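You operate a simulated robot arm through the tools that you are given. There is no shell and no other tool. Be economical: measure what you need, move in short steps, check, and stop when the job is done.

You run a simulated two-armed robot. Do the job below in one go: nothing can be reset, and whatever is moved stays where it is left.

Task
Press the reset button three times.

Only the result counts: the job must be done as asked and must still hold three seconds after the hand-in. Knocking over, shifting, dropping, spilling or breaking anything else fails it.

Robot
Two 7-joint arms with two-finger parallel grippers on one trunk, on a base that drives. Base frame: it is fixed to the floor where the robot stands at the start and does not move with it; the origin is under the middle of the robot, x ahead of it, y to its left, z up. Readings come in mm, degrees, newtons and seconds.
The left shoulder is at the start at [70, 163, 1344], the right one opposite. With the tool pointing down near the work surface each hand reaches from about 380 to 880 mm from the robot's upright axis, wherever it stands, measured 20 degrees to its own side. Places, roughly: reset button [500, 0, 1000]. Payload 3.43 kg a hand.
The TCP of each hand is the grasp point between the finger pads, 34 mm short of the fingertips. In the tool frame z runs along the fingers and y along their closing line. Largest opening 128 mm; finger width 24, thickness 12; the body of the gripper, 48 by 130 mm, starts 96 mm behind the TCP.
Orientation is that of the tool frame in the base frame, as [roll, pitch, yaw] about the fixed x, y, z axes, in that order (R = Rz(yaw) Ry(pitch) Rx(roll)). With the fingers straight down and closing along the base's y, the tool's x points along the base's -x, its y along +y and its z along -z.

Tools
- The arms move only by the tool send_rows. It takes "left_plan", "right_plan" or both (then of equal length, played together; a hand with none holds still); each is text: rows parted by semicolons, each of 7 numbers parted by spaces: the gripper command, from -1 (shut) to 1 (fully open), values between in proportion, then the shift along the base's x, y, z in units of 25 mm (1.0 is 25 mm), then the turn, a rotation vector about the base's x, y, z in units of 6 degrees (1.0 is 6 degrees). In form: hand dx dy dz wx wy wz; .... A call has 1 to 12 rows; each row shifts and turns the commanded pose from where the row before left it. A call with a number of a shift or a turn outside -1 to 1 is refused whole. Each row takes 0.2 s and may step no farther than 50 mm and 8.6 degrees from the row before; otherwise, or with a gripper value out of range, the whole call is refused. A pose out of reach is approached as far as the arm can. The call stops where the force on the tool passes 40 N (or 10 N more than at its start, if that is more) or the arm is blocked; 0.2 s more then pass. The fingers move at their own pace (about 153 mm/s each) and stop on an object; they squeeze with about 30 N. The grip force told is the motor's: it shows also when the fingers shut on nothing. Time passes only in rows, and 0.2 s behind the last, so rows that do not move let the fingers close. It gives the time, the measured TCP pose, the force on the tool (base axes), the opening and the grip force at its end, in the units of the frame above (readings bear some noise), and new pictures: "show" is both (left out), scene, wrist or none (wrist: the cameras of the hands that moved).
- Cameras (640 x 400 px; columns grow to the right, rows downward): "scene" is now at [136.2, 18.2, 1571.8]; the picture's right is [0.20, -0.98, 0.00], its down [-0.57, -0.12, -0.82] and it looks along [0.80, 0.16, -0.58] (base axes); focal length 255 px, centre (320, 200). "left" rides on the left gripper at [76, 11, -160] in its tool frame; the picture's right is [-0.15, 0.99, 0.00], its down [-0.88, -0.13, -0.46] and it looks along [-0.45, -0.07, 0.89] (tool axes); focal length 234 px, centre (320, 200). "right" rides on the right gripper at [76, -11, -160] in its tool frame; the picture's right is [0.15, 0.99, 0.00], its down [-0.88, 0.13, -0.45] and it looks along [-0.45, 0.07, 0.89] (tool axes); focal length 234 px, centre (320, 200). There is no depth. A picture from a camera that has moved, and an enlarged one, comes with that camera's place and axes in the base frame and with its lens.
- slide_trunk(by): slides the trunk up (or, below 0, down) by that many mm; the arms and the scene camera ride with it, the base frame stays. It gives what a move gives, with no picture.
- steer(legs): drives the robot by 1 to 6 legs, each [ahead, left, turn to the left] in mm, mm and degrees, along the robot's own axes; the way and the turn of a leg run together, so that a leg with both is an arc; at most 1500 mm and 180 degrees a leg. The arms and the cameras ride along, it lands a little off, and it stops where it bumps. It gives what a move gives, and a new picture of the scene camera.
- pan_tilt(pan, tilt): turns the head with the scene camera to pan (to the left, within 86 degrees either way) and tilt (down, from -29 to 69), counted from straight ahead of the robot. It gives what a move gives, and a new picture of the scene camera.
- zoom(camera, box): a new picture of the part [left, top, right, bottom] of that camera's present view, enlarged. No time passes.
- sign_off(): hands the job in; it is judged then, once.

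Go step by step. Nothing tells you exact positions but the pictures and the camera data: compare them with the known pose of the tool, close in by small moves and look again before you grip or let go. The budget is 120 turns and 170 pictures, counting those below and the enlarged ones. Unless the task says otherwise, let go and move clear before handing in, and close with one line.

The tools are called as a command line: name --argument value ..., lists and objects as JSON in quotes. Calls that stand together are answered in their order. send_rows: Moves the arms, as the interface text tells. Its arguments: {"type":"object","properties":{"left_plan":{"type":"string"},"right_plan":{"type":"string"},"show":{"type":"string","enum":["both","scene","wrist","none"]}},"required":[]} The other tools are called the same way: slide_trunk (by) slides the trunk up or down; steer (legs) drives the base; pan_tilt (pan, tilt) turns the head that bears the scene camera; zoom (camera, box) takes an enlarged picture of a part of a camera's view; sign_off () hands the job in.

At the start:

```text
time_s: 0.0
left_tcp_pos: [539.1, 266.8, 1306.8]
left_orientation: [-180.0, 0.0, -179.9]
left_wrist_force: [0.2, 0.2, 0.7]
left_grip_width: 127.9
left_grasp_force: 0.0
right_tcp_pos: [651.9, -301.7, 1004.4]
right_orientation: [-178.8, 0.4, 178.4]
right_wrist_force: [-0.2, -0.6, 0.7]
right_grip_width: 127.9
right_grasp_force: 0.1
trunk travel left (down, up): [-824.0, 116.0]
robot x, y, heading: [-1.3, 3.3, -0.1]
head pan, tilt: [11.6, 35.3]
```

scene: 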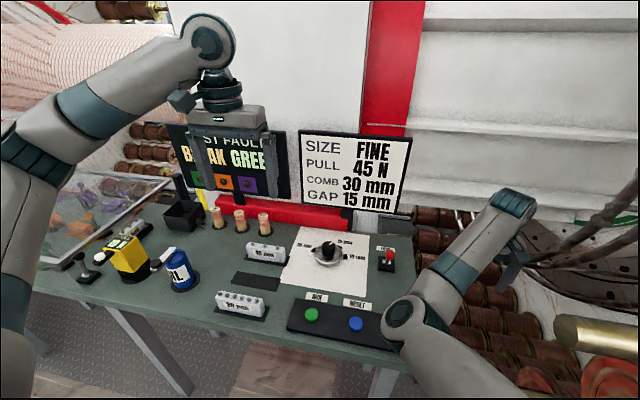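
right: 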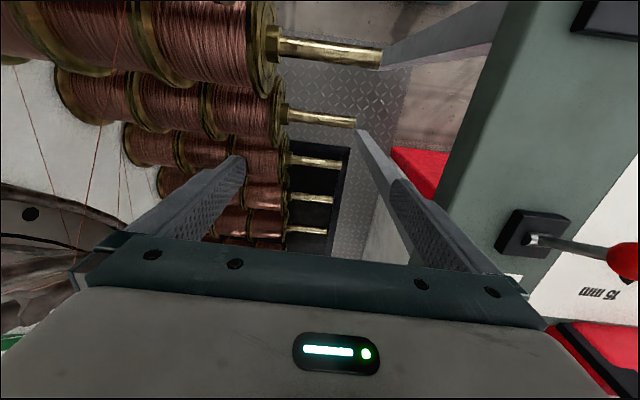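
left: 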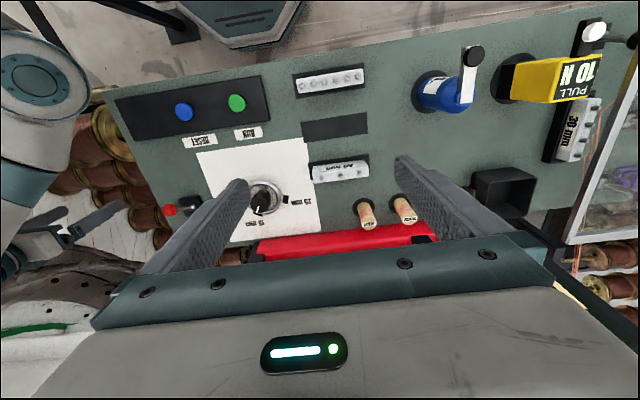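

The blue button looks like RESET, at about [468, 3, 990]. I'll zoom in on the label to confirm and lift the right hand straight up, clear of the table edge and lever.

zoom --camera "scene" --box '[270, 270, 430, 370]'

send_rows --right_plan "1 0 0 1 0 0 0;1 0 0 1 0 0 0;1 0 0 1 0 0 0;1 0 0 1 0 0 0;1 0 0 1 0 0 0;1 0 0 1 0 0 0;-1 0 0 1 0 0 0;-1 0 0 1 0 0 0;-1 0 0 0 0 0 0"

```text
4.00 times, centred on (350, 320) of scene
camera zoom: at [136.2, 18.2, 1571.8], right [0.2, -0.98, 0.0], down [-0.57, -0.12, -0.82], along [0.8, 0.16, -0.58], focal length 1021 px, centre (200, -280)
```

zoom: 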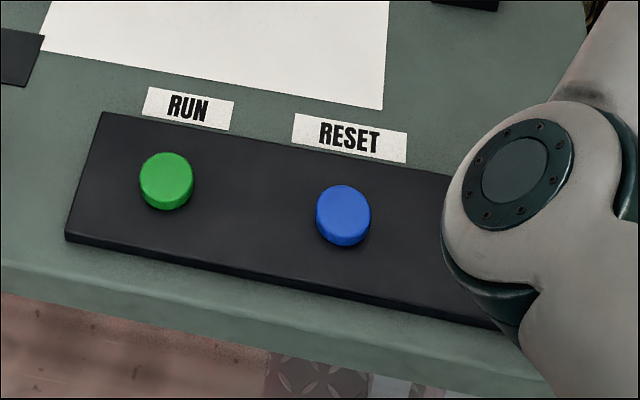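

```text
time_s: 2.0
left_tcp_pos: [540.2, 266.2, 1305.9]
left_orientation: [-180.0, 0.0, -179.9]
left_wrist_force: [0.5, 0.1, 0.6]
left_grip_width: 128.1
left_grasp_force: 0.1
right_tcp_pos: [676.2, -328.3, 1195.6]
right_orientation: [-178.7, 0.4, 178.5]
right_wrist_force: [0.3, 0.3, 0.7]
right_grip_width: 0.0
right_grasp_force: 29.7
right hand out of reach, approached as far as the arm can: row 2, 3, 4, 5, 6, 7
trunk travel left (down, up): [-824.0, 116.0]
robot x, y, heading: [0.5, -1.2, -0.0]
head pan, tilt: [11.6, 35.3]
camera scene: at [136.5, 18.1, 1571.8], right [0.2, -0.98, 0.0], down [-0.57, -0.12, -0.82], along [0.8, 0.16, -0.58], focal length 255 px, centre (320, 200)
camera right: at [600.6, -332.2, 1355.8], right [-0.12, 0.99, -0.02], down [0.88, 0.12, 0.46], along [0.46, 0.04, -0.89], focal length 234 px, centre (320, 200)
```

scene: 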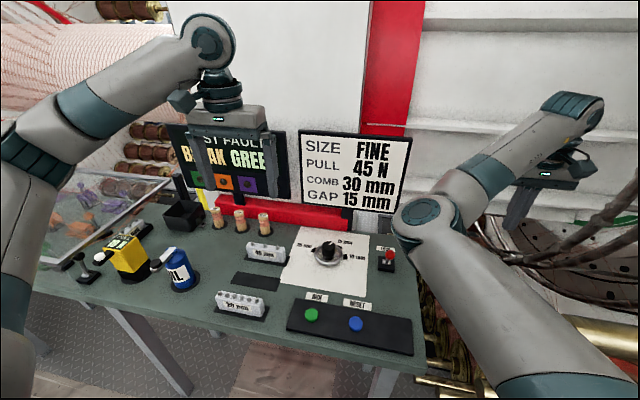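
right: 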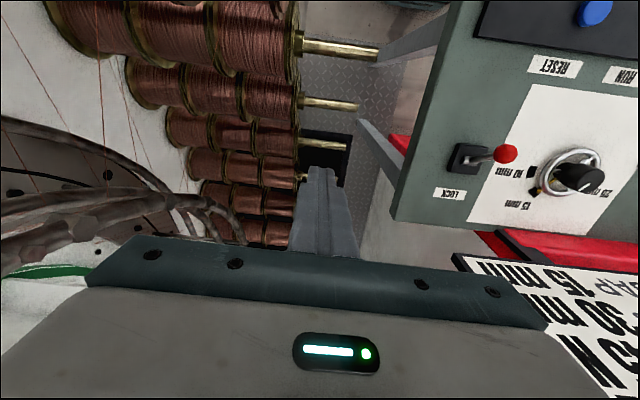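

RESET is the blue button. Next I move the shut right hand towards a point above it, half the way first.

send_rows --right_plan "-1 -1 0.6 0 0 0 0;-1 -1 0.6 0 0 0 0;-1 -1 0.8 0 0 0 0;-1 -1 1 0 0 0 0;-1 -1 1 0 0 0 0;-1 -1 1 0 0 0 0;-1 -0.5 1 0 0 0 0;-1 0 0 0 0 0 0"

```text
time_s: 3.8
left_tcp_pos: [538.9, 266.1, 1307.0]
left_orientation: [179.9, 0.0, -179.9]
left_wrist_force: [0.7, -0.3, -0.1]
left_grip_width: 127.9
left_grasp_force: 0.1
right_tcp_pos: [647.0, -349.7, 1185.5]
right_orientation: [-178.7, 0.3, 178.3]
right_wrist_force: [0.1, 0.0, 0.8]
right_grip_width: 0.0
right_grasp_force: 30.1
right hand out of reach, approached as far as the arm can: row 1, 2, 3, 4, 5, 6, 7
trunk travel left (down, up): [-824.0, 116.0]
robot x, y, heading: [-0.4, 1.1, 0.2]
head pan, tilt: [11.6, 35.3]
camera scene: at [136.2, 18.2, 1571.8], right [0.2, -0.98, 0.0], down [-0.57, -0.12, -0.82], along [0.8, 0.16, -0.58], focal length 255 px, centre (320, 200)
camera right: at [570.5, -353.9, 1345.0], right [-0.12, 0.99, -0.02], down [0.88, 0.12, 0.46], along [0.46, 0.04, -0.89], focal length 234 px, centre (320, 200)
```

scene: 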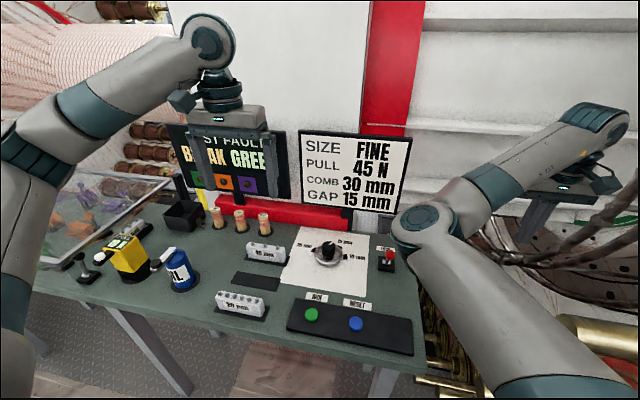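
right: 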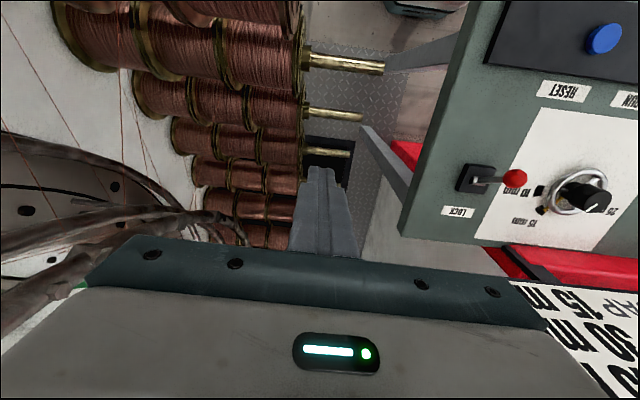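

The right arm gets stuck when its hand is high, because the elbow is folded up. I'll bring the command back down to where the reach is good and see where the hand goes.

send_rows --right_plan "-1 0 0 -0.6 0 0 0;-1 0 0 -0.6 0 0 0;-1 0 0 -0.6 0 0 0;-1 0 0 0 0 0 0" --show "scene"

```text
time_s: 4.8
left_tcp_pos: [539.4, 267.0, 1309.0]
left_orientation: [-180.0, 0.0, -180.0]
left_wrist_force: [-1.0, 0.4, -0.3]
left_grip_width: 128.0
left_grasp_force: 0.1
right_tcp_pos: [646.0, -348.6, 1139.8]
right_orientation: [-178.9, 0.4, 178.3]
right_wrist_force: [-0.2, 0.1, 0.1]
right_grip_width: 0.0
right_grasp_force: 30.0
trunk travel left (down, up): [-824.0, 116.0]
robot x, y, heading: [3.6, -0.6, -0.0]
head pan, tilt: [11.6, 35.3]
camera scene: at [136.2, 18.3, 1571.8], right [0.2, -0.98, 0.0], down [-0.57, -0.12, -0.82], along [0.8, 0.16, -0.58], focal length 255 px, centre (320, 200)
```

scene: 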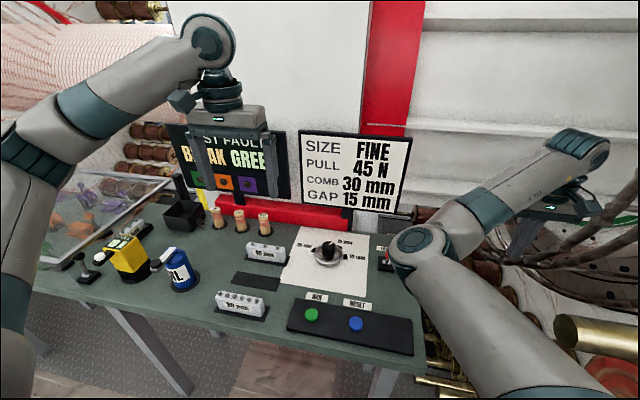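

The command starts again from the measured pose, and lower is reachable. I'll go a little lower and step back in x and inward.

send_rows --right_plan "-1 -0.4 0 -0.8 0 0 0;-1 -0.6 0 -0.6 0 0 0;-1 -1 0 0 0 0 0;-1 -1 0 0 0 0 0;-1 -1 0.3 0 0 0 0;-1 -1 0.5 0 0 0 0;-1 0 0 0 0 0 0" --show "scene"

```text
time_s: 6.4
left_tcp_pos: [539.8, 266.5, 1307.3]
left_orientation: [180.0, 0.0, -179.9]
left_wrist_force: [0.8, 0.0, -0.3]
left_grip_width: 127.9
left_grasp_force: 0.0
right_tcp_pos: [554.2, -386.6, 1097.1]
right_orientation: [-178.8, 0.2, 178.4]
right_wrist_force: [-0.6, -0.3, 0.2]
right_grip_width: 0.0
right_grasp_force: 30.3
right hand out of reach, approached as far as the arm can: row 2, 3, 4, 5, 6
trunk travel left (down, up): [-824.0, 116.0]
robot x, y, heading: [0.8, 0.4, -0.0]
head pan, tilt: [11.6, 35.3]
camera scene: at [136.5, 18.4, 1571.8], right [0.2, -0.98, 0.0], down [-0.57, -0.12, -0.82], along [0.8, 0.16, -0.58], focal length 255 px, centre (320, 200)
```

scene: 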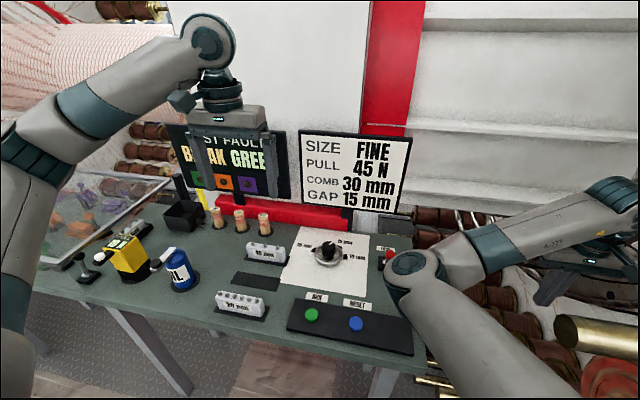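

The right arm only works near its starting place relative to the robot. So I'll return it there at a safe height, then drive the base to bring that hand over the button.

send_rows --right_plan "-1 0.8 0.3 0 0 0 0;-1 0.8 0.5 0 0 0 0;-1 0.8 0.6 0 0 0 0;-1 0.8 0.6 0 0 0 0;-1 0.6 0.6 0 0 0 0;-1 0.2 0.6 0 0 0 0;-1 0 0 0 0 0 0" --show "none"

pan_tilt --pan 75 --tilt 40

```text
time_s: 8.0
left_tcp_pos: [539.1, 266.4, 1306.9]
left_orientation: [180.0, 0.0, -179.8]
left_wrist_force: [0.4, -0.5, -0.1]
left_grip_width: 127.7
left_grasp_force: 0.1
right_tcp_pos: [662.2, -316.7, 1093.4]
right_orientation: [-178.8, 0.4, 178.4]
right_wrist_force: [1.2, 0.2, 0.1]
right_grip_width: 0.0
right_grasp_force: 30.3
right hand out of reach, approached as far as the arm can: row 3, 6
trunk travel left (down, up): [-824.0, 116.0]
robot x, y, heading: [-4.6, -1.5, -0.1]
head pan, tilt: [11.6, 35.3]
```

```text
time_s: 9.3
left_tcp_pos: [540.9, 266.5, 1307.1]
left_orientation: [-180.0, -0.1, -180.0]
left_wrist_force: [-0.2, 0.2, 0.2]
left_grip_width: 128.1
left_grasp_force: 0.0
right_tcp_pos: [661.5, -317.0, 1094.4]
right_orientation: [-178.7, 0.4, 178.4]
right_wrist_force: [-0.2, -0.2, 0.6]
right_grip_width: 0.0
right_grasp_force: 30.2
trunk travel left (down, up): [-824.0, 116.0]
robot x, y, heading: [-0.9, -1.2, -0.0]
head pan, tilt: [75.0, 40.0]
camera scene: at [72.2, 82.6, 1564.7], right [0.97, -0.26, 0.0], down [-0.17, -0.62, -0.77], along [0.2, 0.74, -0.64], focal length 255 px, centre (320, 200)
```

scene: 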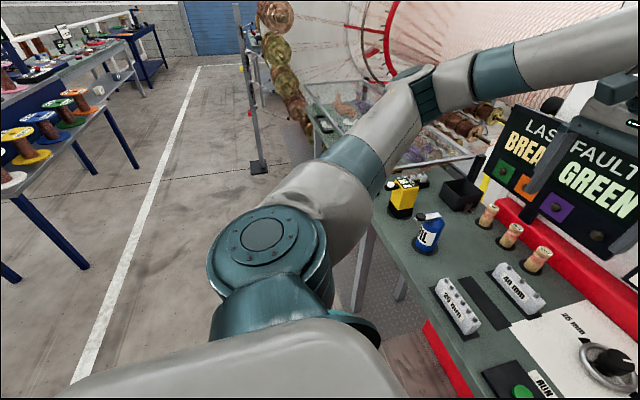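

The left side is open floor. I'll drive back, then left, to bring the right hand near the button, with the head looking forward.

steer --legs '[[-190, 0, 0], [0, 290, 0]]'

pan_tilt --pan -10 --tilt 40

zoom --camera "right" --box '[0, 0, 640, 400]'

```text
time_s: 12.5
left_tcp_pos: [350.7, 554.0, 1307.5]
left_orientation: [-179.9, -0.1, 180.0]
left_wrist_force: [-0.5, 0.1, 0.5]
left_grip_width: 127.9
left_grasp_force: 0.1
right_tcp_pos: [472.6, -29.2, 1091.9]
right_orientation: [-178.8, 0.3, 178.5]
right_wrist_force: [0.2, -0.5, 1.2]
right_grip_width: 0.0
right_grasp_force: 30.1
trunk travel left (down, up): [-824.0, 116.0]
robot x, y, heading: [-191.3, 291.6, 0.0]
head pan, tilt: [75.0, 40.0]
camera scene: at [-117.3, 370.8, 1564.8], right [0.97, -0.26, 0.0], down [-0.17, -0.62, -0.77], along [0.2, 0.74, -0.64], focal length 255 px, centre (320, 200)
```

scene: 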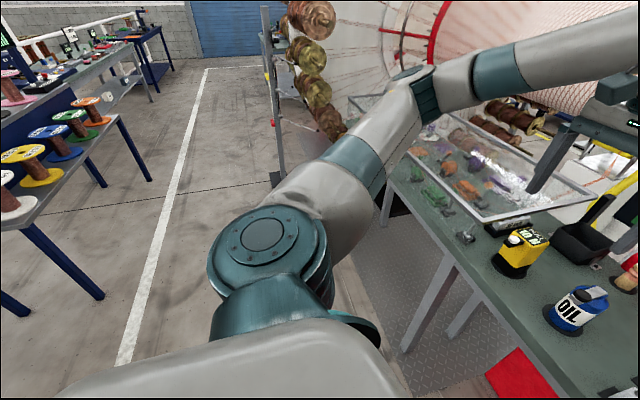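

```text
time_s: 14.1
left_tcp_pos: [350.3, 555.2, 1307.6]
left_orientation: [180.0, 0.0, 180.0]
left_wrist_force: [0.5, 0.3, -0.4]
left_grip_width: 128.0
left_grasp_force: 0.1
right_tcp_pos: [472.4, -28.8, 1093.4]
right_orientation: [-178.9, 0.4, 178.3]
right_wrist_force: [-0.5, 0.2, -0.2]
right_grip_width: 0.1
right_grasp_force: 29.7
trunk travel left (down, up): [-824.0, 116.0]
robot x, y, heading: [-187.3, 291.1, -0.0]
head pan, tilt: [-10.0, 40.0]
camera scene: at [-55.8, 275.3, 1564.7], right [-0.17, -0.98, 0.0], down [-0.63, 0.11, -0.77], along [0.75, -0.13, -0.64], focal length 255 px, centre (320, 200)
```

scene: 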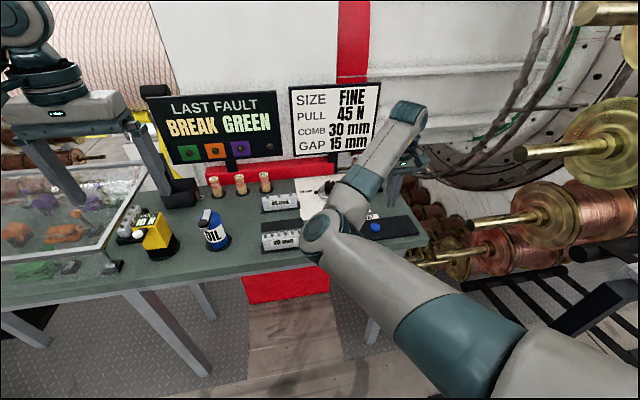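

```text
1.00 times, centred on (320, 200) of right
camera zoom: at [396.6, -32.8, 1253.2], right [-0.12, 0.99, -0.02], down [0.88, 0.11, 0.46], along [0.46, 0.03, -0.89], focal length 234 px, centre (320, 200)
```

zoom: 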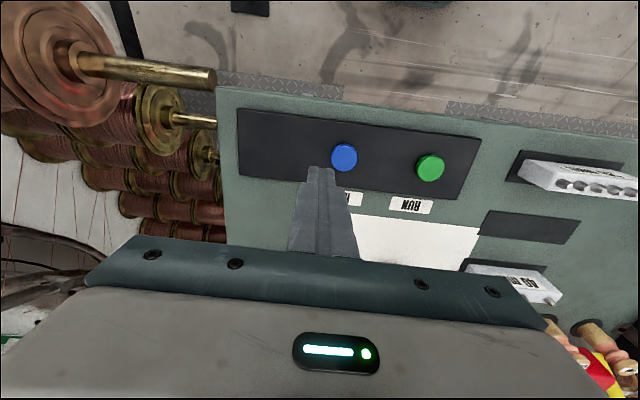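

The hand is at [472, -29] and the button at about [469, -3]. I'll shift the hand over it and come down part of the way, then look.

send_rows --right_plan "-1 0 0.5 -0.4 0 0 0;-1 -0.1 0.5 -0.4 0 0 0;-1 0 0 -0.4 0 0 0;-1 0 0 0 0 0 0"

```text
time_s: 15.1
left_tcp_pos: [350.4, 556.1, 1308.1]
left_orientation: [-180.0, 0.0, 180.0]
left_wrist_force: [-0.3, 0.2, -0.5]
left_grip_width: 128.0
left_grasp_force: 0.0
right_tcp_pos: [478.8, -12.1, 1059.0]
right_orientation: [-178.9, 0.4, 178.3]
right_wrist_force: [0.4, 0.4, -0.4]
right_grip_width: 0.0
right_grasp_force: 30.0
right hand out of reach, approached as far as the arm can: row 1, 2
trunk travel left (down, up): [-824.0, 116.0]
robot x, y, heading: [-192.8, 286.8, -0.2]
head pan, tilt: [-10.0, 40.0]
camera scene: at [-55.8, 275.6, 1564.7], right [-0.17, -0.98, 0.0], down [-0.63, 0.11, -0.77], along [0.75, -0.13, -0.64], focal length 255 px, centre (320, 200)
camera right: at [402.3, -16.4, 1219.1], right [-0.12, 0.99, -0.02], down [0.88, 0.11, 0.46], along [0.46, 0.03, -0.89], focal length 234 px, centre (320, 200)
```

scene: 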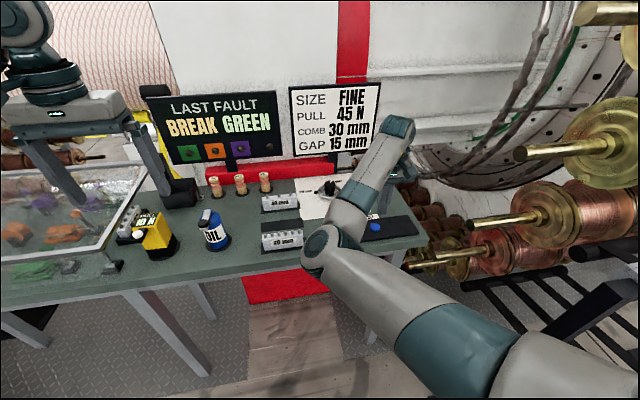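
right: 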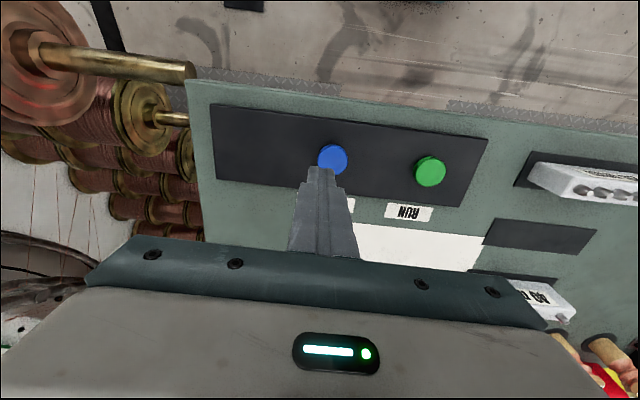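

The button is at about [469, -3]; the hand is at [479, -12]. I'll correct it at this lower height.

send_rows --right_plan "-1 -0.2 0.2 -0.2 0 0 0;-1 -0.2 0.16 0 0 0 0;-1 0 0 0 0 0 0" --show "wrist"

```text
time_s: 15.9
left_tcp_pos: [350.8, 555.6, 1306.7]
left_orientation: [180.0, -0.1, -180.0]
left_wrist_force: [-0.6, 0.1, 0.2]
left_grip_width: 128.1
left_grasp_force: 0.2
right_tcp_pos: [473.5, -7.7, 1051.1]
right_orientation: [-178.8, 0.3, 178.3]
right_wrist_force: [-0.1, -0.1, -0.1]
right_grip_width: 0.2
right_grasp_force: 30.2
right hand out of reach, approached as far as the arm can: row 2
trunk travel left (down, up): [-824.0, 116.0]
robot x, y, heading: [-187.8, 288.6, -0.1]
head pan, tilt: [-10.0, 40.0]
camera right: at [397.8, -11.9, 1211.9], right [-0.12, 0.99, -0.02], down [0.88, 0.11, 0.46], along [0.46, 0.03, -0.89], focal length 234 px, centre (320, 200)
```

right: 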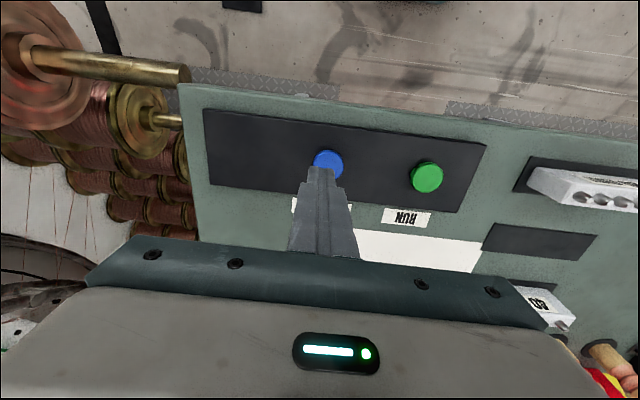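

About 5 mm remains in x and y. I'll correct it while coming down a little further.

send_rows --right_plan "-1 0 0 -0.24 0 0 0;-1 -0.22 0.2 -0.1 0 0 0;-1 0 0 0 0 0 0" --show "wrist"

```text
time_s: 16.7
left_tcp_pos: [350.6, 555.2, 1306.7]
left_orientation: [-180.0, 0.0, 180.0]
left_wrist_force: [-0.2, 0.1, 1.9]
left_grip_width: 128.0
left_grasp_force: 0.1
right_tcp_pos: [471.8, -8.7, 1044.4]
right_orientation: [-178.7, 0.5, 178.1]
right_wrist_force: [-1.5, -1.1, -0.3]
right_grip_width: 0.1
right_grasp_force: 29.9
right hand out of reach, approached as far as the arm can: row 2
trunk travel left (down, up): [-824.0, 116.0]
robot x, y, heading: [-185.8, 291.4, -0.1]
head pan, tilt: [-10.0, 40.0]
camera right: at [395.0, -11.7, 1203.8], right [-0.11, 0.99, -0.02], down [0.88, 0.11, 0.46], along [0.46, 0.03, -0.89], focal length 234 px, centre (320, 200)
```

right: 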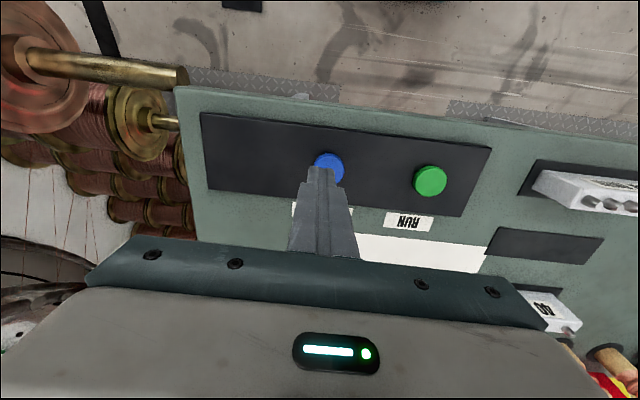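

The arm is at its limit there, so I'll use a small base nudge for the rest.

steer --legs '[[-4, 7, 0]]'

zoom --camera "right" --box '[240, 120, 400, 220]'

```text
time_s: 17.4
left_tcp_pos: [347.2, 559.5, 1307.2]
left_orientation: [179.9, 0.0, -180.0]
left_wrist_force: [0.5, -0.7, 0.2]
left_grip_width: 127.7
left_grasp_force: 0.1
right_tcp_pos: [467.7, -5.2, 1041.7]
right_orientation: [-178.7, 0.4, 178.1]
right_wrist_force: [-0.3, 0.5, -1.0]
right_grip_width: 0.0
right_grasp_force: 29.9
trunk travel left (down, up): [-824.0, 116.0]
robot x, y, heading: [-192.6, 295.5, 0.3]
head pan, tilt: [-10.0, 40.0]
camera scene: at [-58.3, 279.8, 1564.5], right [-0.17, -0.98, 0.0], down [-0.63, 0.11, -0.77], along [0.75, -0.13, -0.64], focal length 255 px, centre (320, 200)
```

scene: 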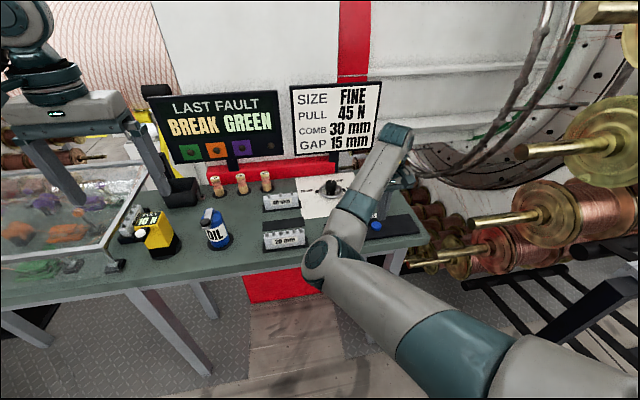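

```text
4.00 times, centred on (320, 170) of right
camera zoom: at [391.9, -7.2, 1201.8], right [-0.11, 0.99, -0.02], down [0.88, 0.11, 0.46], along [0.46, 0.03, -0.89], focal length 937 px, centre (320, 320)
```

zoom: 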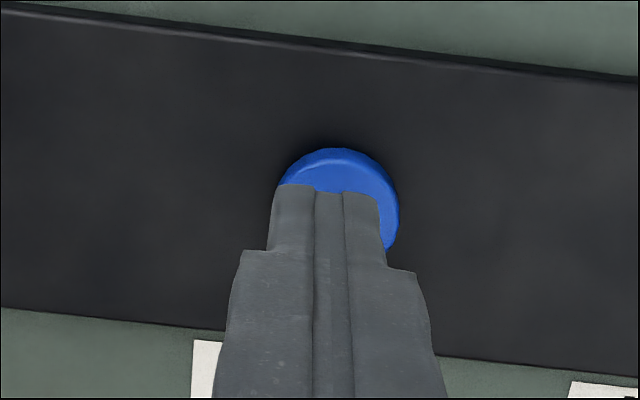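

The tip is over the button. I'll come down in small steps to find contact.

send_rows --right_plan "-1 0 0 -0.1 0 0 0;-1 0 0 -0.1 0 0 0;-1 0 0 -0.1 0 0 0;-1 0 0 -0.1 0 0 0;-1 0 0 0 0 0 0" --show "wrist"

```text
time_s: 18.6
left_tcp_pos: [346.6, 560.9, 1306.8]
left_orientation: [-180.0, 0.0, 179.9]
left_wrist_force: [-0.4, -0.6, 0.0]
left_grip_width: 128.0
left_grasp_force: 0.1
right_tcp_pos: [467.9, -1.8, 1032.9]
right_orientation: [-178.5, 0.4, 178.2]
right_wrist_force: [-0.8, 1.0, -0.5]
right_grip_width: 0.1
right_grasp_force: 30.0
trunk travel left (down, up): [-824.0, 116.0]
robot x, y, heading: [-195.5, 295.7, -0.2]
head pan, tilt: [-10.0, 40.0]
camera right: at [391.2, -5.5, 1192.7], right [-0.11, 0.99, -0.03], down [0.88, 0.11, 0.46], along [0.46, 0.03, -0.89], focal length 234 px, centre (320, 200)
```

right: 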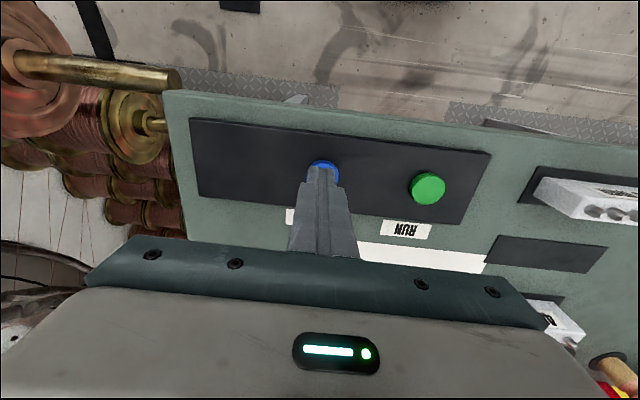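

No contact yet at a tip height of about 999. I'll continue down.

send_rows --right_plan "-1 0 0 -0.08 0 0 0;-1 0 0 -0.08 0 0 0;-1 0 0 0 0 0 0" --show "none"

zoom --camera "right" --box '[240, 120, 400, 220]'

```text
time_s: 19.4
left_tcp_pos: [345.8, 562.5, 1307.3]
left_orientation: [179.8, 0.0, 179.9]
left_wrist_force: [0.0, -0.6, -0.2]
left_grip_width: 128.0
left_grasp_force: 0.0
right_tcp_pos: [467.1, -2.0, 1028.9]
right_orientation: [-178.5, 0.5, 178.1]
right_wrist_force: [0.6, -0.5, 0.6]
right_grip_width: 0.0
right_grasp_force: 29.9
trunk travel left (down, up): [-824.0, 116.0]
robot x, y, heading: [-192.7, 296.7, -0.1]
head pan, tilt: [-10.0, 40.0]
```

```text
4.00 times, centred on (320, 170) of right
camera zoom: at [390.8, -5.1, 1188.8], right [-0.11, 0.99, -0.03], down [0.88, 0.11, 0.46], along [0.46, 0.03, -0.89], focal length 937 px, centre (320, 320)
```

zoom: 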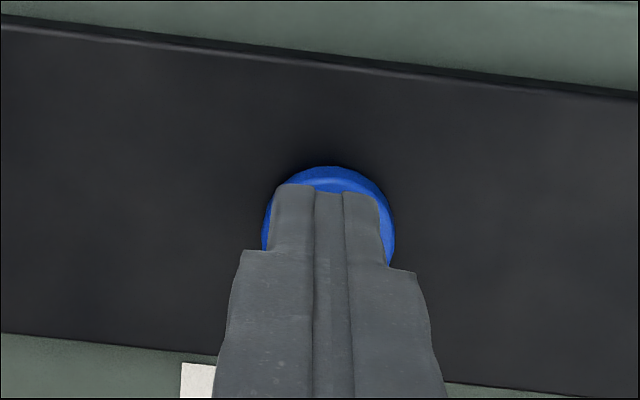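

The tip is well centred but there is still no force, so the button top is lower. I'll keep going down in 2 mm steps.

send_rows --right_plan "-1 0 0 -0.08 0 0 0;-1 0 0 -0.08 0 0 0;-1 0 0 -0.08 0 0 0;-1 0 0 0 0 0 0" --show "none"

zoom --camera "right" --box '[240, 120, 400, 220]'

```text
time_s: 20.4
left_tcp_pos: [346.4, 561.9, 1307.3]
left_orientation: [180.0, 0.0, -180.0]
left_wrist_force: [-0.1, -1.1, 0.8]
left_grip_width: 128.1
left_grasp_force: 0.1
right_tcp_pos: [467.0, -2.6, 1023.7]
right_orientation: [-178.5, 0.4, 178.2]
right_wrist_force: [1.0, 0.0, -0.3]
right_grip_width: 0.0
right_grasp_force: 30.0
trunk travel left (down, up): [-824.0, 116.0]
robot x, y, heading: [-195.1, 293.9, -0.2]
head pan, tilt: [-10.0, 40.0]
```

```text
4.00 times, centred on (320, 170) of right
camera zoom: at [391.3, -5.0, 1183.1], right [-0.11, 0.99, -0.03], down [0.88, 0.11, 0.46], along [0.46, 0.03, -0.89], focal length 937 px, centre (320, 320)
```

zoom: 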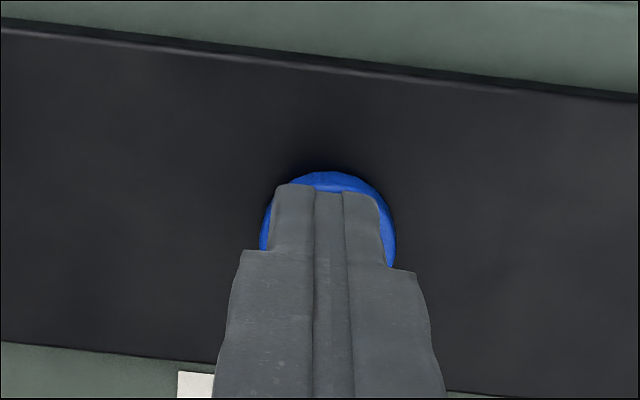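

send_rows --right_plan "-1 0 0 -0.06 0 0 0;-1 0 0 -0.06 0 0 0;-1 0 0 0 0 0 0" --show "none"

zoom --camera "right" --box '[240, 120, 400, 220]'

```text
time_s: 21.2
left_tcp_pos: [346.6, 562.0, 1307.4]
left_orientation: [-180.0, 0.0, -180.0]
left_wrist_force: [0.5, -0.2, -1.0]
left_grip_width: 127.8
left_grasp_force: 0.2
right_tcp_pos: [468.1, -1.9, 1020.6]
right_orientation: [-178.5, 0.6, 178.0]
right_wrist_force: [0.2, 1.0, 0.3]
right_grip_width: 0.0
right_grasp_force: 29.9
trunk travel left (down, up): [-824.0, 116.0]
robot x, y, heading: [-194.0, 294.7, -0.0]
head pan, tilt: [-10.0, 40.0]
```

```text
4.00 times, centred on (320, 170) of right
camera zoom: at [391.1, -5.2, 1180.1], right [-0.11, 0.99, -0.03], down [0.88, 0.11, 0.46], along [0.46, 0.03, -0.89], focal length 937 px, centre (320, 320)
```

zoom: 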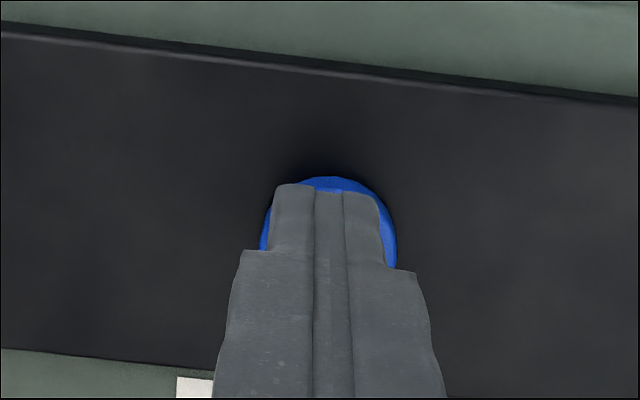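

send_rows --right_plan "-1 0 0 -0.06 0 0 0;-1 0 0 -0.06 0 0 0;-1 0 0 0 0 0 0" --show "none"

zoom --camera "right" --box '[240, 120, 400, 220]'

```text
time_s: 22.0
left_tcp_pos: [346.6, 562.6, 1307.5]
left_orientation: [180.0, 0.0, -180.0]
left_wrist_force: [0.4, 0.4, 0.6]
left_grip_width: 128.2
left_grasp_force: 0.2
right_tcp_pos: [466.9, -1.0, 1016.9]
right_orientation: [-178.5, 0.5, 178.0]
right_wrist_force: [-0.7, 0.6, 1.7]
right_grip_width: 0.2
right_grasp_force: 29.9
trunk travel left (down, up): [-824.0, 116.0]
robot x, y, heading: [-193.2, 296.3, -0.0]
head pan, tilt: [-10.0, 40.0]
```

```text
4.00 times, centred on (320, 170) of right
camera zoom: at [391.0, -5.1, 1177.0], right [-0.11, 0.99, -0.03], down [0.88, 0.11, 0.46], along [0.46, 0.03, -0.89], focal length 937 px, centre (320, 320)
```

zoom: 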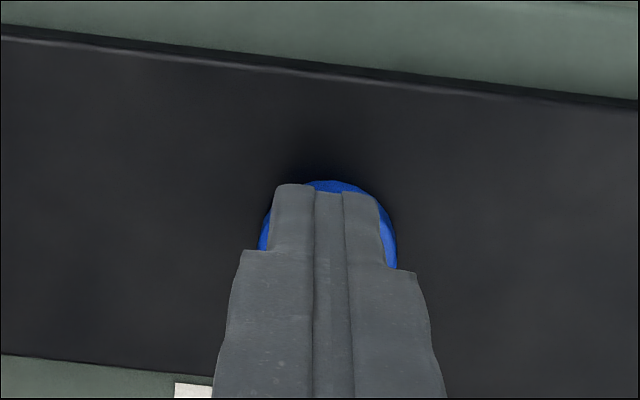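

send_rows --right_plan "-1 0 0 -0.06 0 0 0;-1 0 0 0 0 0 0" --show "none"

zoom --camera "scene" --box '[330, 190, 426, 250]'

```text
time_s: 22.6
left_tcp_pos: [346.7, 561.4, 1307.3]
left_orientation: [-180.0, 0.0, 180.0]
left_wrist_force: [-0.4, 0.0, 0.0]
left_grip_width: 128.3
left_grasp_force: 0.0
right_tcp_pos: [466.9, -2.2, 1015.9]
right_orientation: [-178.5, 0.6, 178.2]
right_wrist_force: [0.0, 0.3, -0.6]
right_grip_width: 0.0
right_grasp_force: 30.3
trunk travel left (down, up): [-824.0, 116.0]
robot x, y, heading: [-192.4, 295.3, -0.2]
head pan, tilt: [-10.0, 40.0]
```

```text
6.67 times, centred on (378, 220) of scene
camera zoom: at [-59.8, 282.3, 1564.7], right [-0.17, -0.98, 0.0], down [-0.63, 0.11, -0.77], along [0.75, -0.13, -0.64], focal length 1701 px, centre (-67, 67)
```

zoom: 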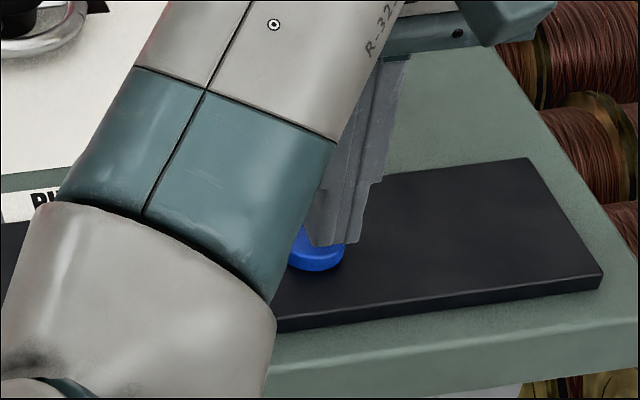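

The scene view shows the tip just about at the button top. I'll go further in small steps.

send_rows --right_plan "-1 0 0 -0.08 0 0 0;-1 0 0 0 0 0 0" --show "none"

zoom --camera "scene" --box '[330, 190, 426, 250]'

```text
time_s: 23.2
left_tcp_pos: [345.5, 561.1, 1307.5]
left_orientation: [-179.9, 0.1, -179.9]
left_wrist_force: [-0.4, -0.4, 0.3]
left_grip_width: 128.0
left_grasp_force: 0.0
right_tcp_pos: [467.2, -1.8, 1013.5]
right_orientation: [-178.5, 0.5, 178.1]
right_wrist_force: [0.5, -0.1, 0.2]
right_grip_width: 0.0
right_grasp_force: 29.8
trunk travel left (down, up): [-824.0, 116.0]
robot x, y, heading: [-196.2, 302.0, -0.3]
head pan, tilt: [-10.0, 40.0]
```

```text
6.67 times, centred on (378, 220) of scene
camera zoom: at [-59.8, 282.3, 1564.7], right [-0.17, -0.98, 0.0], down [-0.63, 0.11, -0.77], along [0.75, -0.13, -0.64], focal length 1701 px, centre (-67, 67)
```

zoom: 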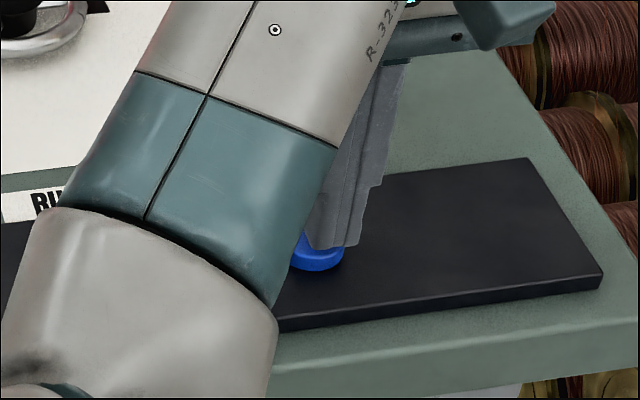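

send_rows --right_plan "-1 0 0 -0.08 0 0 0;-1 0 0 0 0 0 0" --show "none"

zoom --camera "scene" --box '[362, 215, 394, 235]'

```text
time_s: 23.8
left_tcp_pos: [346.4, 562.1, 1307.6]
left_orientation: [-179.9, 0.0, 180.0]
left_wrist_force: [-1.3, 0.7, 0.0]
left_grip_width: 128.2
left_grasp_force: 0.0
right_tcp_pos: [467.4, -2.7, 1012.1]
right_orientation: [-178.5, 0.5, 178.1]
right_wrist_force: [-0.4, -0.2, 0.0]
right_grip_width: 0.0
right_grasp_force: 30.2
trunk travel left (down, up): [-824.0, 116.0]
robot x, y, heading: [-191.8, 294.2, -0.2]
head pan, tilt: [-10.0, 40.0]
```

```text
16.00 times, centred on (378, 225) of scene
camera zoom: at [-59.8, 282.4, 1564.7], right [-0.17, -0.98, 0.0], down [-0.63, 0.11, -0.77], along [0.75, -0.13, -0.64], focal length 4083 px, centre (-608, -200)
```

zoom: 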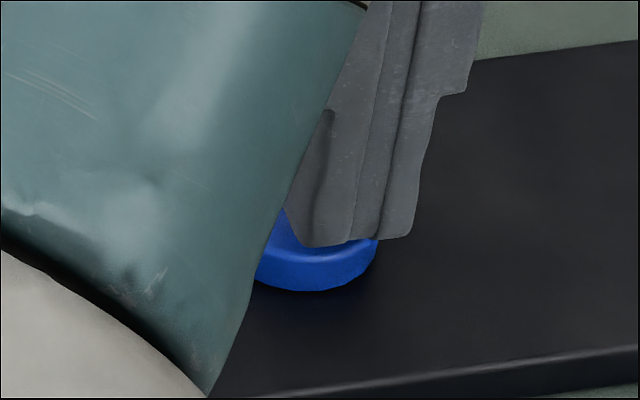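

Still no force; the button top seems to lie a bit lower than thought. I'll continue down, shifting slightly towards +y.

send_rows --right_plan "-1 0.08 0.12 -0.06 0 0 0;-1 0 0 -0.06 0 0 0;-1 0 0 0 0 0 0" --show "none"

zoom --camera "scene" --box '[362, 215, 394, 235]'

zoom --camera "right" --box '[240, 120, 400, 220]'

```text
time_s: 24.6
left_tcp_pos: [345.6, 562.2, 1308.2]
left_orientation: [-180.0, 0.0, 180.0]
left_wrist_force: [0.0, 0.6, 0.7]
left_grip_width: 128.1
left_grasp_force: 0.1
right_tcp_pos: [469.2, 1.7, 1009.3]
right_orientation: [-178.7, 0.4, 178.2]
right_wrist_force: [0.3, 0.5, -0.1]
right_grip_width: 0.0
right_grasp_force: 30.2
trunk travel left (down, up): [-824.0, 116.0]
robot x, y, heading: [-190.5, 299.0, 0.2]
head pan, tilt: [-10.0, 40.0]
```

```text
16.00 times, centred on (378, 225) of scene
camera zoom: at [-59.8, 282.3, 1564.7], right [-0.17, -0.98, 0.0], down [-0.63, 0.11, -0.77], along [0.75, -0.13, -0.64], focal length 4083 px, centre (-608, -200)
```

zoom: 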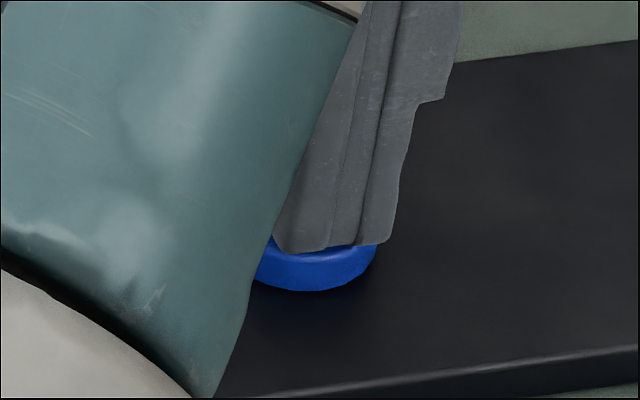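

```text
4.00 times, centred on (320, 170) of right
camera zoom: at [392.8, -2.2, 1168.5], right [-0.11, 0.99, -0.03], down [0.88, 0.11, 0.46], along [0.46, 0.03, -0.89], focal length 937 px, centre (320, 320)
```

zoom: 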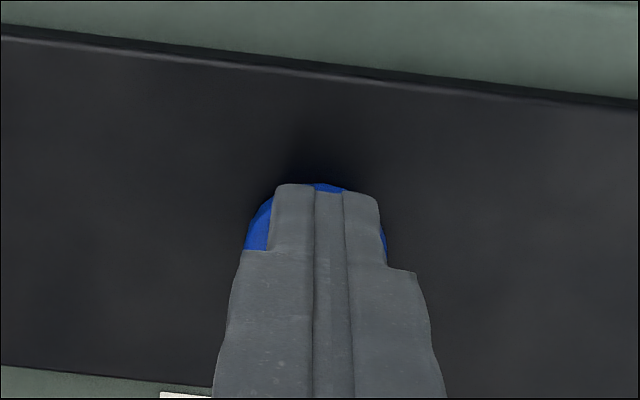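

send_rows --right_plan "-1 0 -0.06 -0.08 0 0 0;-1 0 0 0 0 0 0" --show "none"

zoom --camera "scene" --box '[362, 215, 394, 235]'

```text
time_s: 25.2
left_tcp_pos: [346.9, 561.5, 1307.2]
left_orientation: [180.0, 0.0, -180.0]
left_wrist_force: [-0.3, 0.3, 0.6]
left_grip_width: 127.9
left_grasp_force: 0.1
right_tcp_pos: [470.3, -1.7, 1006.4]
right_orientation: [-178.5, 0.5, 178.1]
right_wrist_force: [-0.4, 0.1, 0.1]
right_grip_width: 0.2
right_grasp_force: 29.8
trunk travel left (down, up): [-824.0, 116.0]
robot x, y, heading: [-193.8, 298.5, -0.3]
head pan, tilt: [-10.0, 40.0]
```

```text
16.00 times, centred on (378, 225) of scene
camera zoom: at [-59.8, 282.4, 1564.7], right [-0.17, -0.98, 0.0], down [-0.63, 0.11, -0.77], along [0.75, -0.13, -0.64], focal length 4083 px, centre (-608, -200)
```

zoom: 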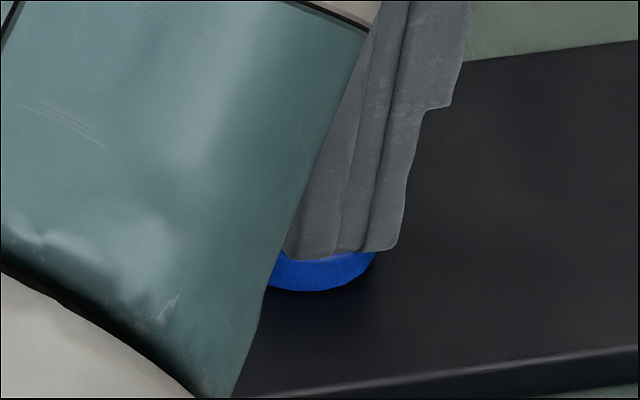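

send_rows --right_plan "-1 0 0.04 -0.08 0 0 0;-1 0 0 0 0 0 0" --show "none"

zoom --camera "scene" --box '[362, 215, 394, 235]'

```text
time_s: 25.8
left_tcp_pos: [346.4, 562.0, 1306.9]
left_orientation: [-180.0, 0.0, -180.0]
left_wrist_force: [-0.8, -0.9, 0.5]
left_grip_width: 127.9
left_grasp_force: 0.0
right_tcp_pos: [468.7, 0.5, 1005.3]
right_orientation: [-178.5, 0.5, 178.0]
right_wrist_force: [0.5, -2.0, 0.1]
right_grip_width: 0.0
right_grasp_force: 30.0
trunk travel left (down, up): [-824.0, 116.0]
robot x, y, heading: [-195.4, 299.6, -0.1]
head pan, tilt: [-10.0, 40.0]
```

```text
16.00 times, centred on (378, 225) of scene
camera zoom: at [-59.9, 282.3, 1564.8], right [-0.17, -0.98, 0.0], down [-0.63, 0.11, -0.77], along [0.75, -0.13, -0.64], focal length 4083 px, centre (-608, -200)
```

zoom: 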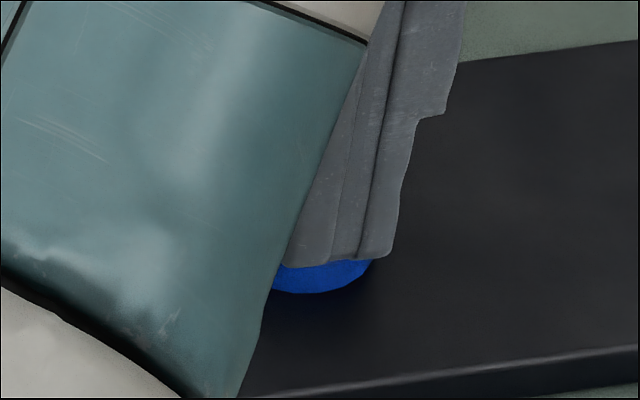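

send_rows --right_plan "-1 0 0 -0.08 0 0 0;-1 0 0 0 0 0 0" --show "none"

zoom --camera "scene" --box '[362, 215, 394, 235]'

```text
time_s: 26.4
left_tcp_pos: [346.2, 563.3, 1307.5]
left_orientation: [179.9, 0.0, -180.0]
left_wrist_force: [0.1, -0.9, 0.2]
left_grip_width: 128.2
left_grasp_force: 0.0
right_tcp_pos: [469.2, 0.2, 1002.5]
right_orientation: [-178.5, 0.5, 178.1]
right_wrist_force: [-0.3, -1.1, 2.1]
right_grip_width: 0.0
right_grasp_force: 29.6
trunk travel left (down, up): [-824.0, 116.0]
robot x, y, heading: [-197.4, 298.6, -0.4]
head pan, tilt: [-10.0, 40.0]
```

```text
16.00 times, centred on (378, 225) of scene
camera zoom: at [-60.1, 282.4, 1564.8], right [-0.17, -0.98, 0.0], down [-0.63, 0.11, -0.77], along [0.75, -0.13, -0.64], focal length 4083 px, centre (-608, -200)
```

zoom: 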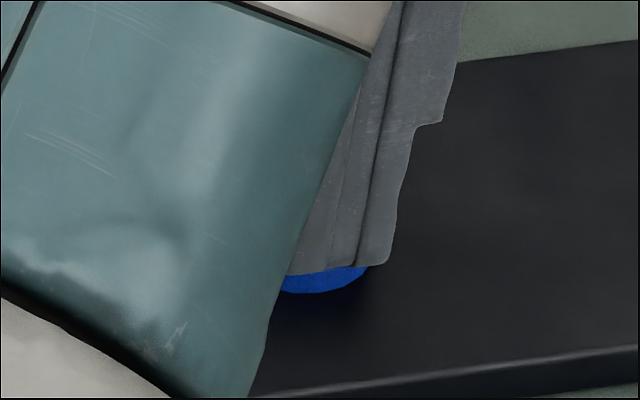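

The button now seems to give under the tip. I'll press on to the bottom.

send_rows --right_plan "-1 0 0 -0.1 0 0 0;-1 0 0 0 0 0 0" --show "none"

zoom --camera "scene" --box '[362, 215, 394, 235]'

```text
time_s: 27.0
left_tcp_pos: [344.7, 562.5, 1307.5]
left_orientation: [-180.0, 0.0, 179.9]
left_wrist_force: [-0.3, 0.0, 0.4]
left_grip_width: 128.1
left_grasp_force: 0.2
right_tcp_pos: [469.5, 0.0, 1002.3]
right_orientation: [-178.5, 0.4, 178.0]
right_wrist_force: [0.0, -1.1, 6.5]
right_grip_width: 0.0
right_grasp_force: 29.9
trunk travel left (down, up): [-824.0, 116.0]
robot x, y, heading: [-192.3, 295.4, -0.1]
head pan, tilt: [-10.0, 40.0]
```

```text
16.00 times, centred on (378, 225) of scene
camera zoom: at [-60.6, 282.6, 1564.9], right [-0.17, -0.98, 0.0], down [-0.63, 0.11, -0.77], along [0.75, -0.13, -0.64], focal length 4083 px, centre (-608, -200)
```

zoom: 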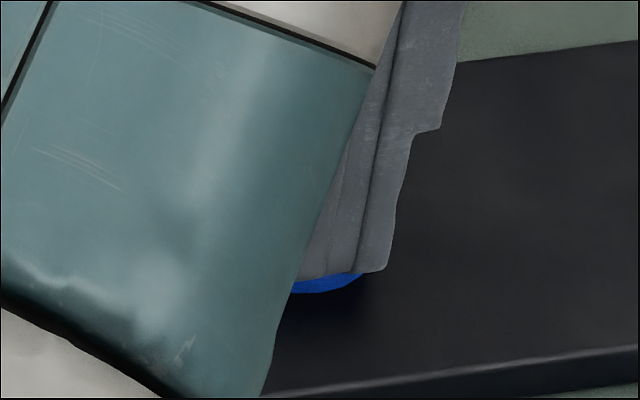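

Force is rising to 6.5 N, so this is a real press. I'll push slightly further.

send_rows --right_plan "-1 0 0 -0.12 0 0 0;-1 0 0 0 0 0 0" --show "scene"

zoom --camera "scene" --box '[362, 215, 394, 235]'

```text
time_s: 27.6
left_tcp_pos: [345.8, 563.5, 1307.7]
left_orientation: [180.0, 0.0, -180.0]
left_wrist_force: [0.6, -0.7, 0.4]
left_grip_width: 128.0
left_grasp_force: 0.0
right_tcp_pos: [468.9, -0.3, 999.3]
right_orientation: [-178.5, 0.6, 178.0]
right_wrist_force: [2.4, -0.9, 13.9]
right_grip_width: 0.0
right_grasp_force: 29.7
trunk travel left (down, up): [-824.0, 116.0]
robot x, y, heading: [-194.4, 297.3, -0.2]
head pan, tilt: [-10.0, 40.0]
camera scene: at [-61.2, 282.9, 1565.0], right [-0.17, -0.98, 0.0], down [-0.63, 0.11, -0.77], along [0.75, -0.13, -0.64], focal length 255 px, centre (320, 200)
```

scene: 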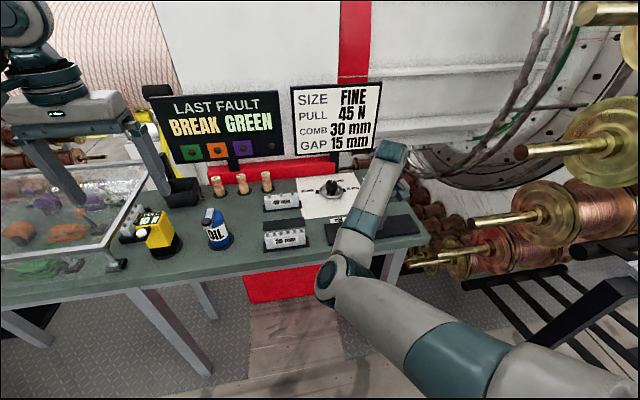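

```text
16.00 times, centred on (378, 225) of scene
camera zoom: at [-61.2, 282.9, 1565.0], right [-0.17, -0.98, 0.0], down [-0.63, 0.11, -0.77], along [0.75, -0.13, -0.64], focal length 4083 px, centre (-608, -200)
```

zoom: 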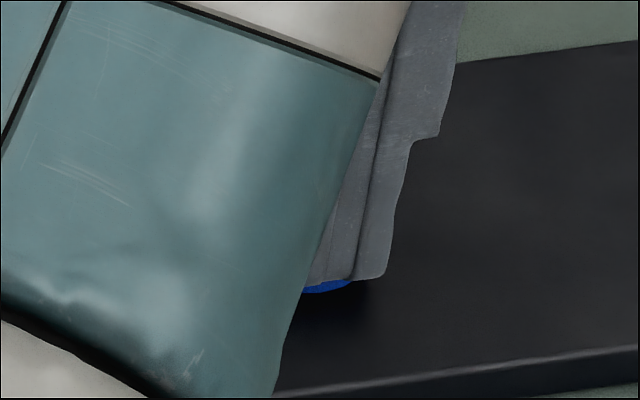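

send_rows --right_plan "-1 0 0 -0.12 0 0 0;-1 0 0 0 0 0 0" --show "none"

zoom --camera "scene" --box '[280, 170, 440, 270]'

```text
time_s: 28.2
left_tcp_pos: [345.0, 563.1, 1308.1]
left_orientation: [-179.9, 0.1, -180.0]
left_wrist_force: [0.1, -1.2, -0.9]
left_grip_width: 128.0
left_grasp_force: 0.0
right_tcp_pos: [467.9, 1.1, 995.3]
right_orientation: [-178.4, 0.7, 178.0]
right_wrist_force: [6.2, -4.0, 23.0]
right_grip_width: 0.0
right_grasp_force: 30.2
trunk travel left (down, up): [-824.0, 116.0]
robot x, y, heading: [-195.3, 299.0, 0.1]
head pan, tilt: [-10.0, 40.0]
```

```text
4.00 times, centred on (360, 220) of scene
camera zoom: at [-61.7, 283.1, 1565.1], right [-0.17, -0.98, 0.0], down [-0.63, 0.11, -0.77], along [0.76, -0.13, -0.64], focal length 1021 px, centre (160, 120)
```

zoom: 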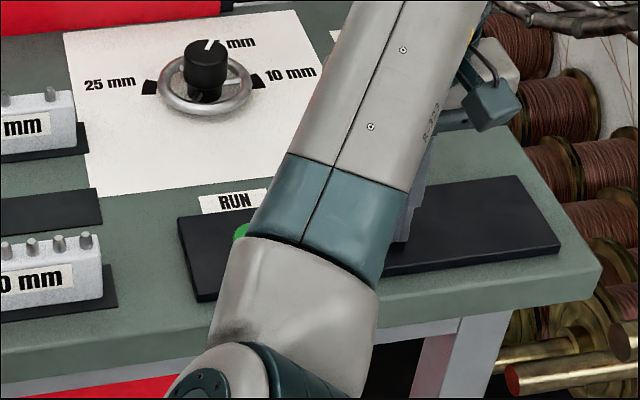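

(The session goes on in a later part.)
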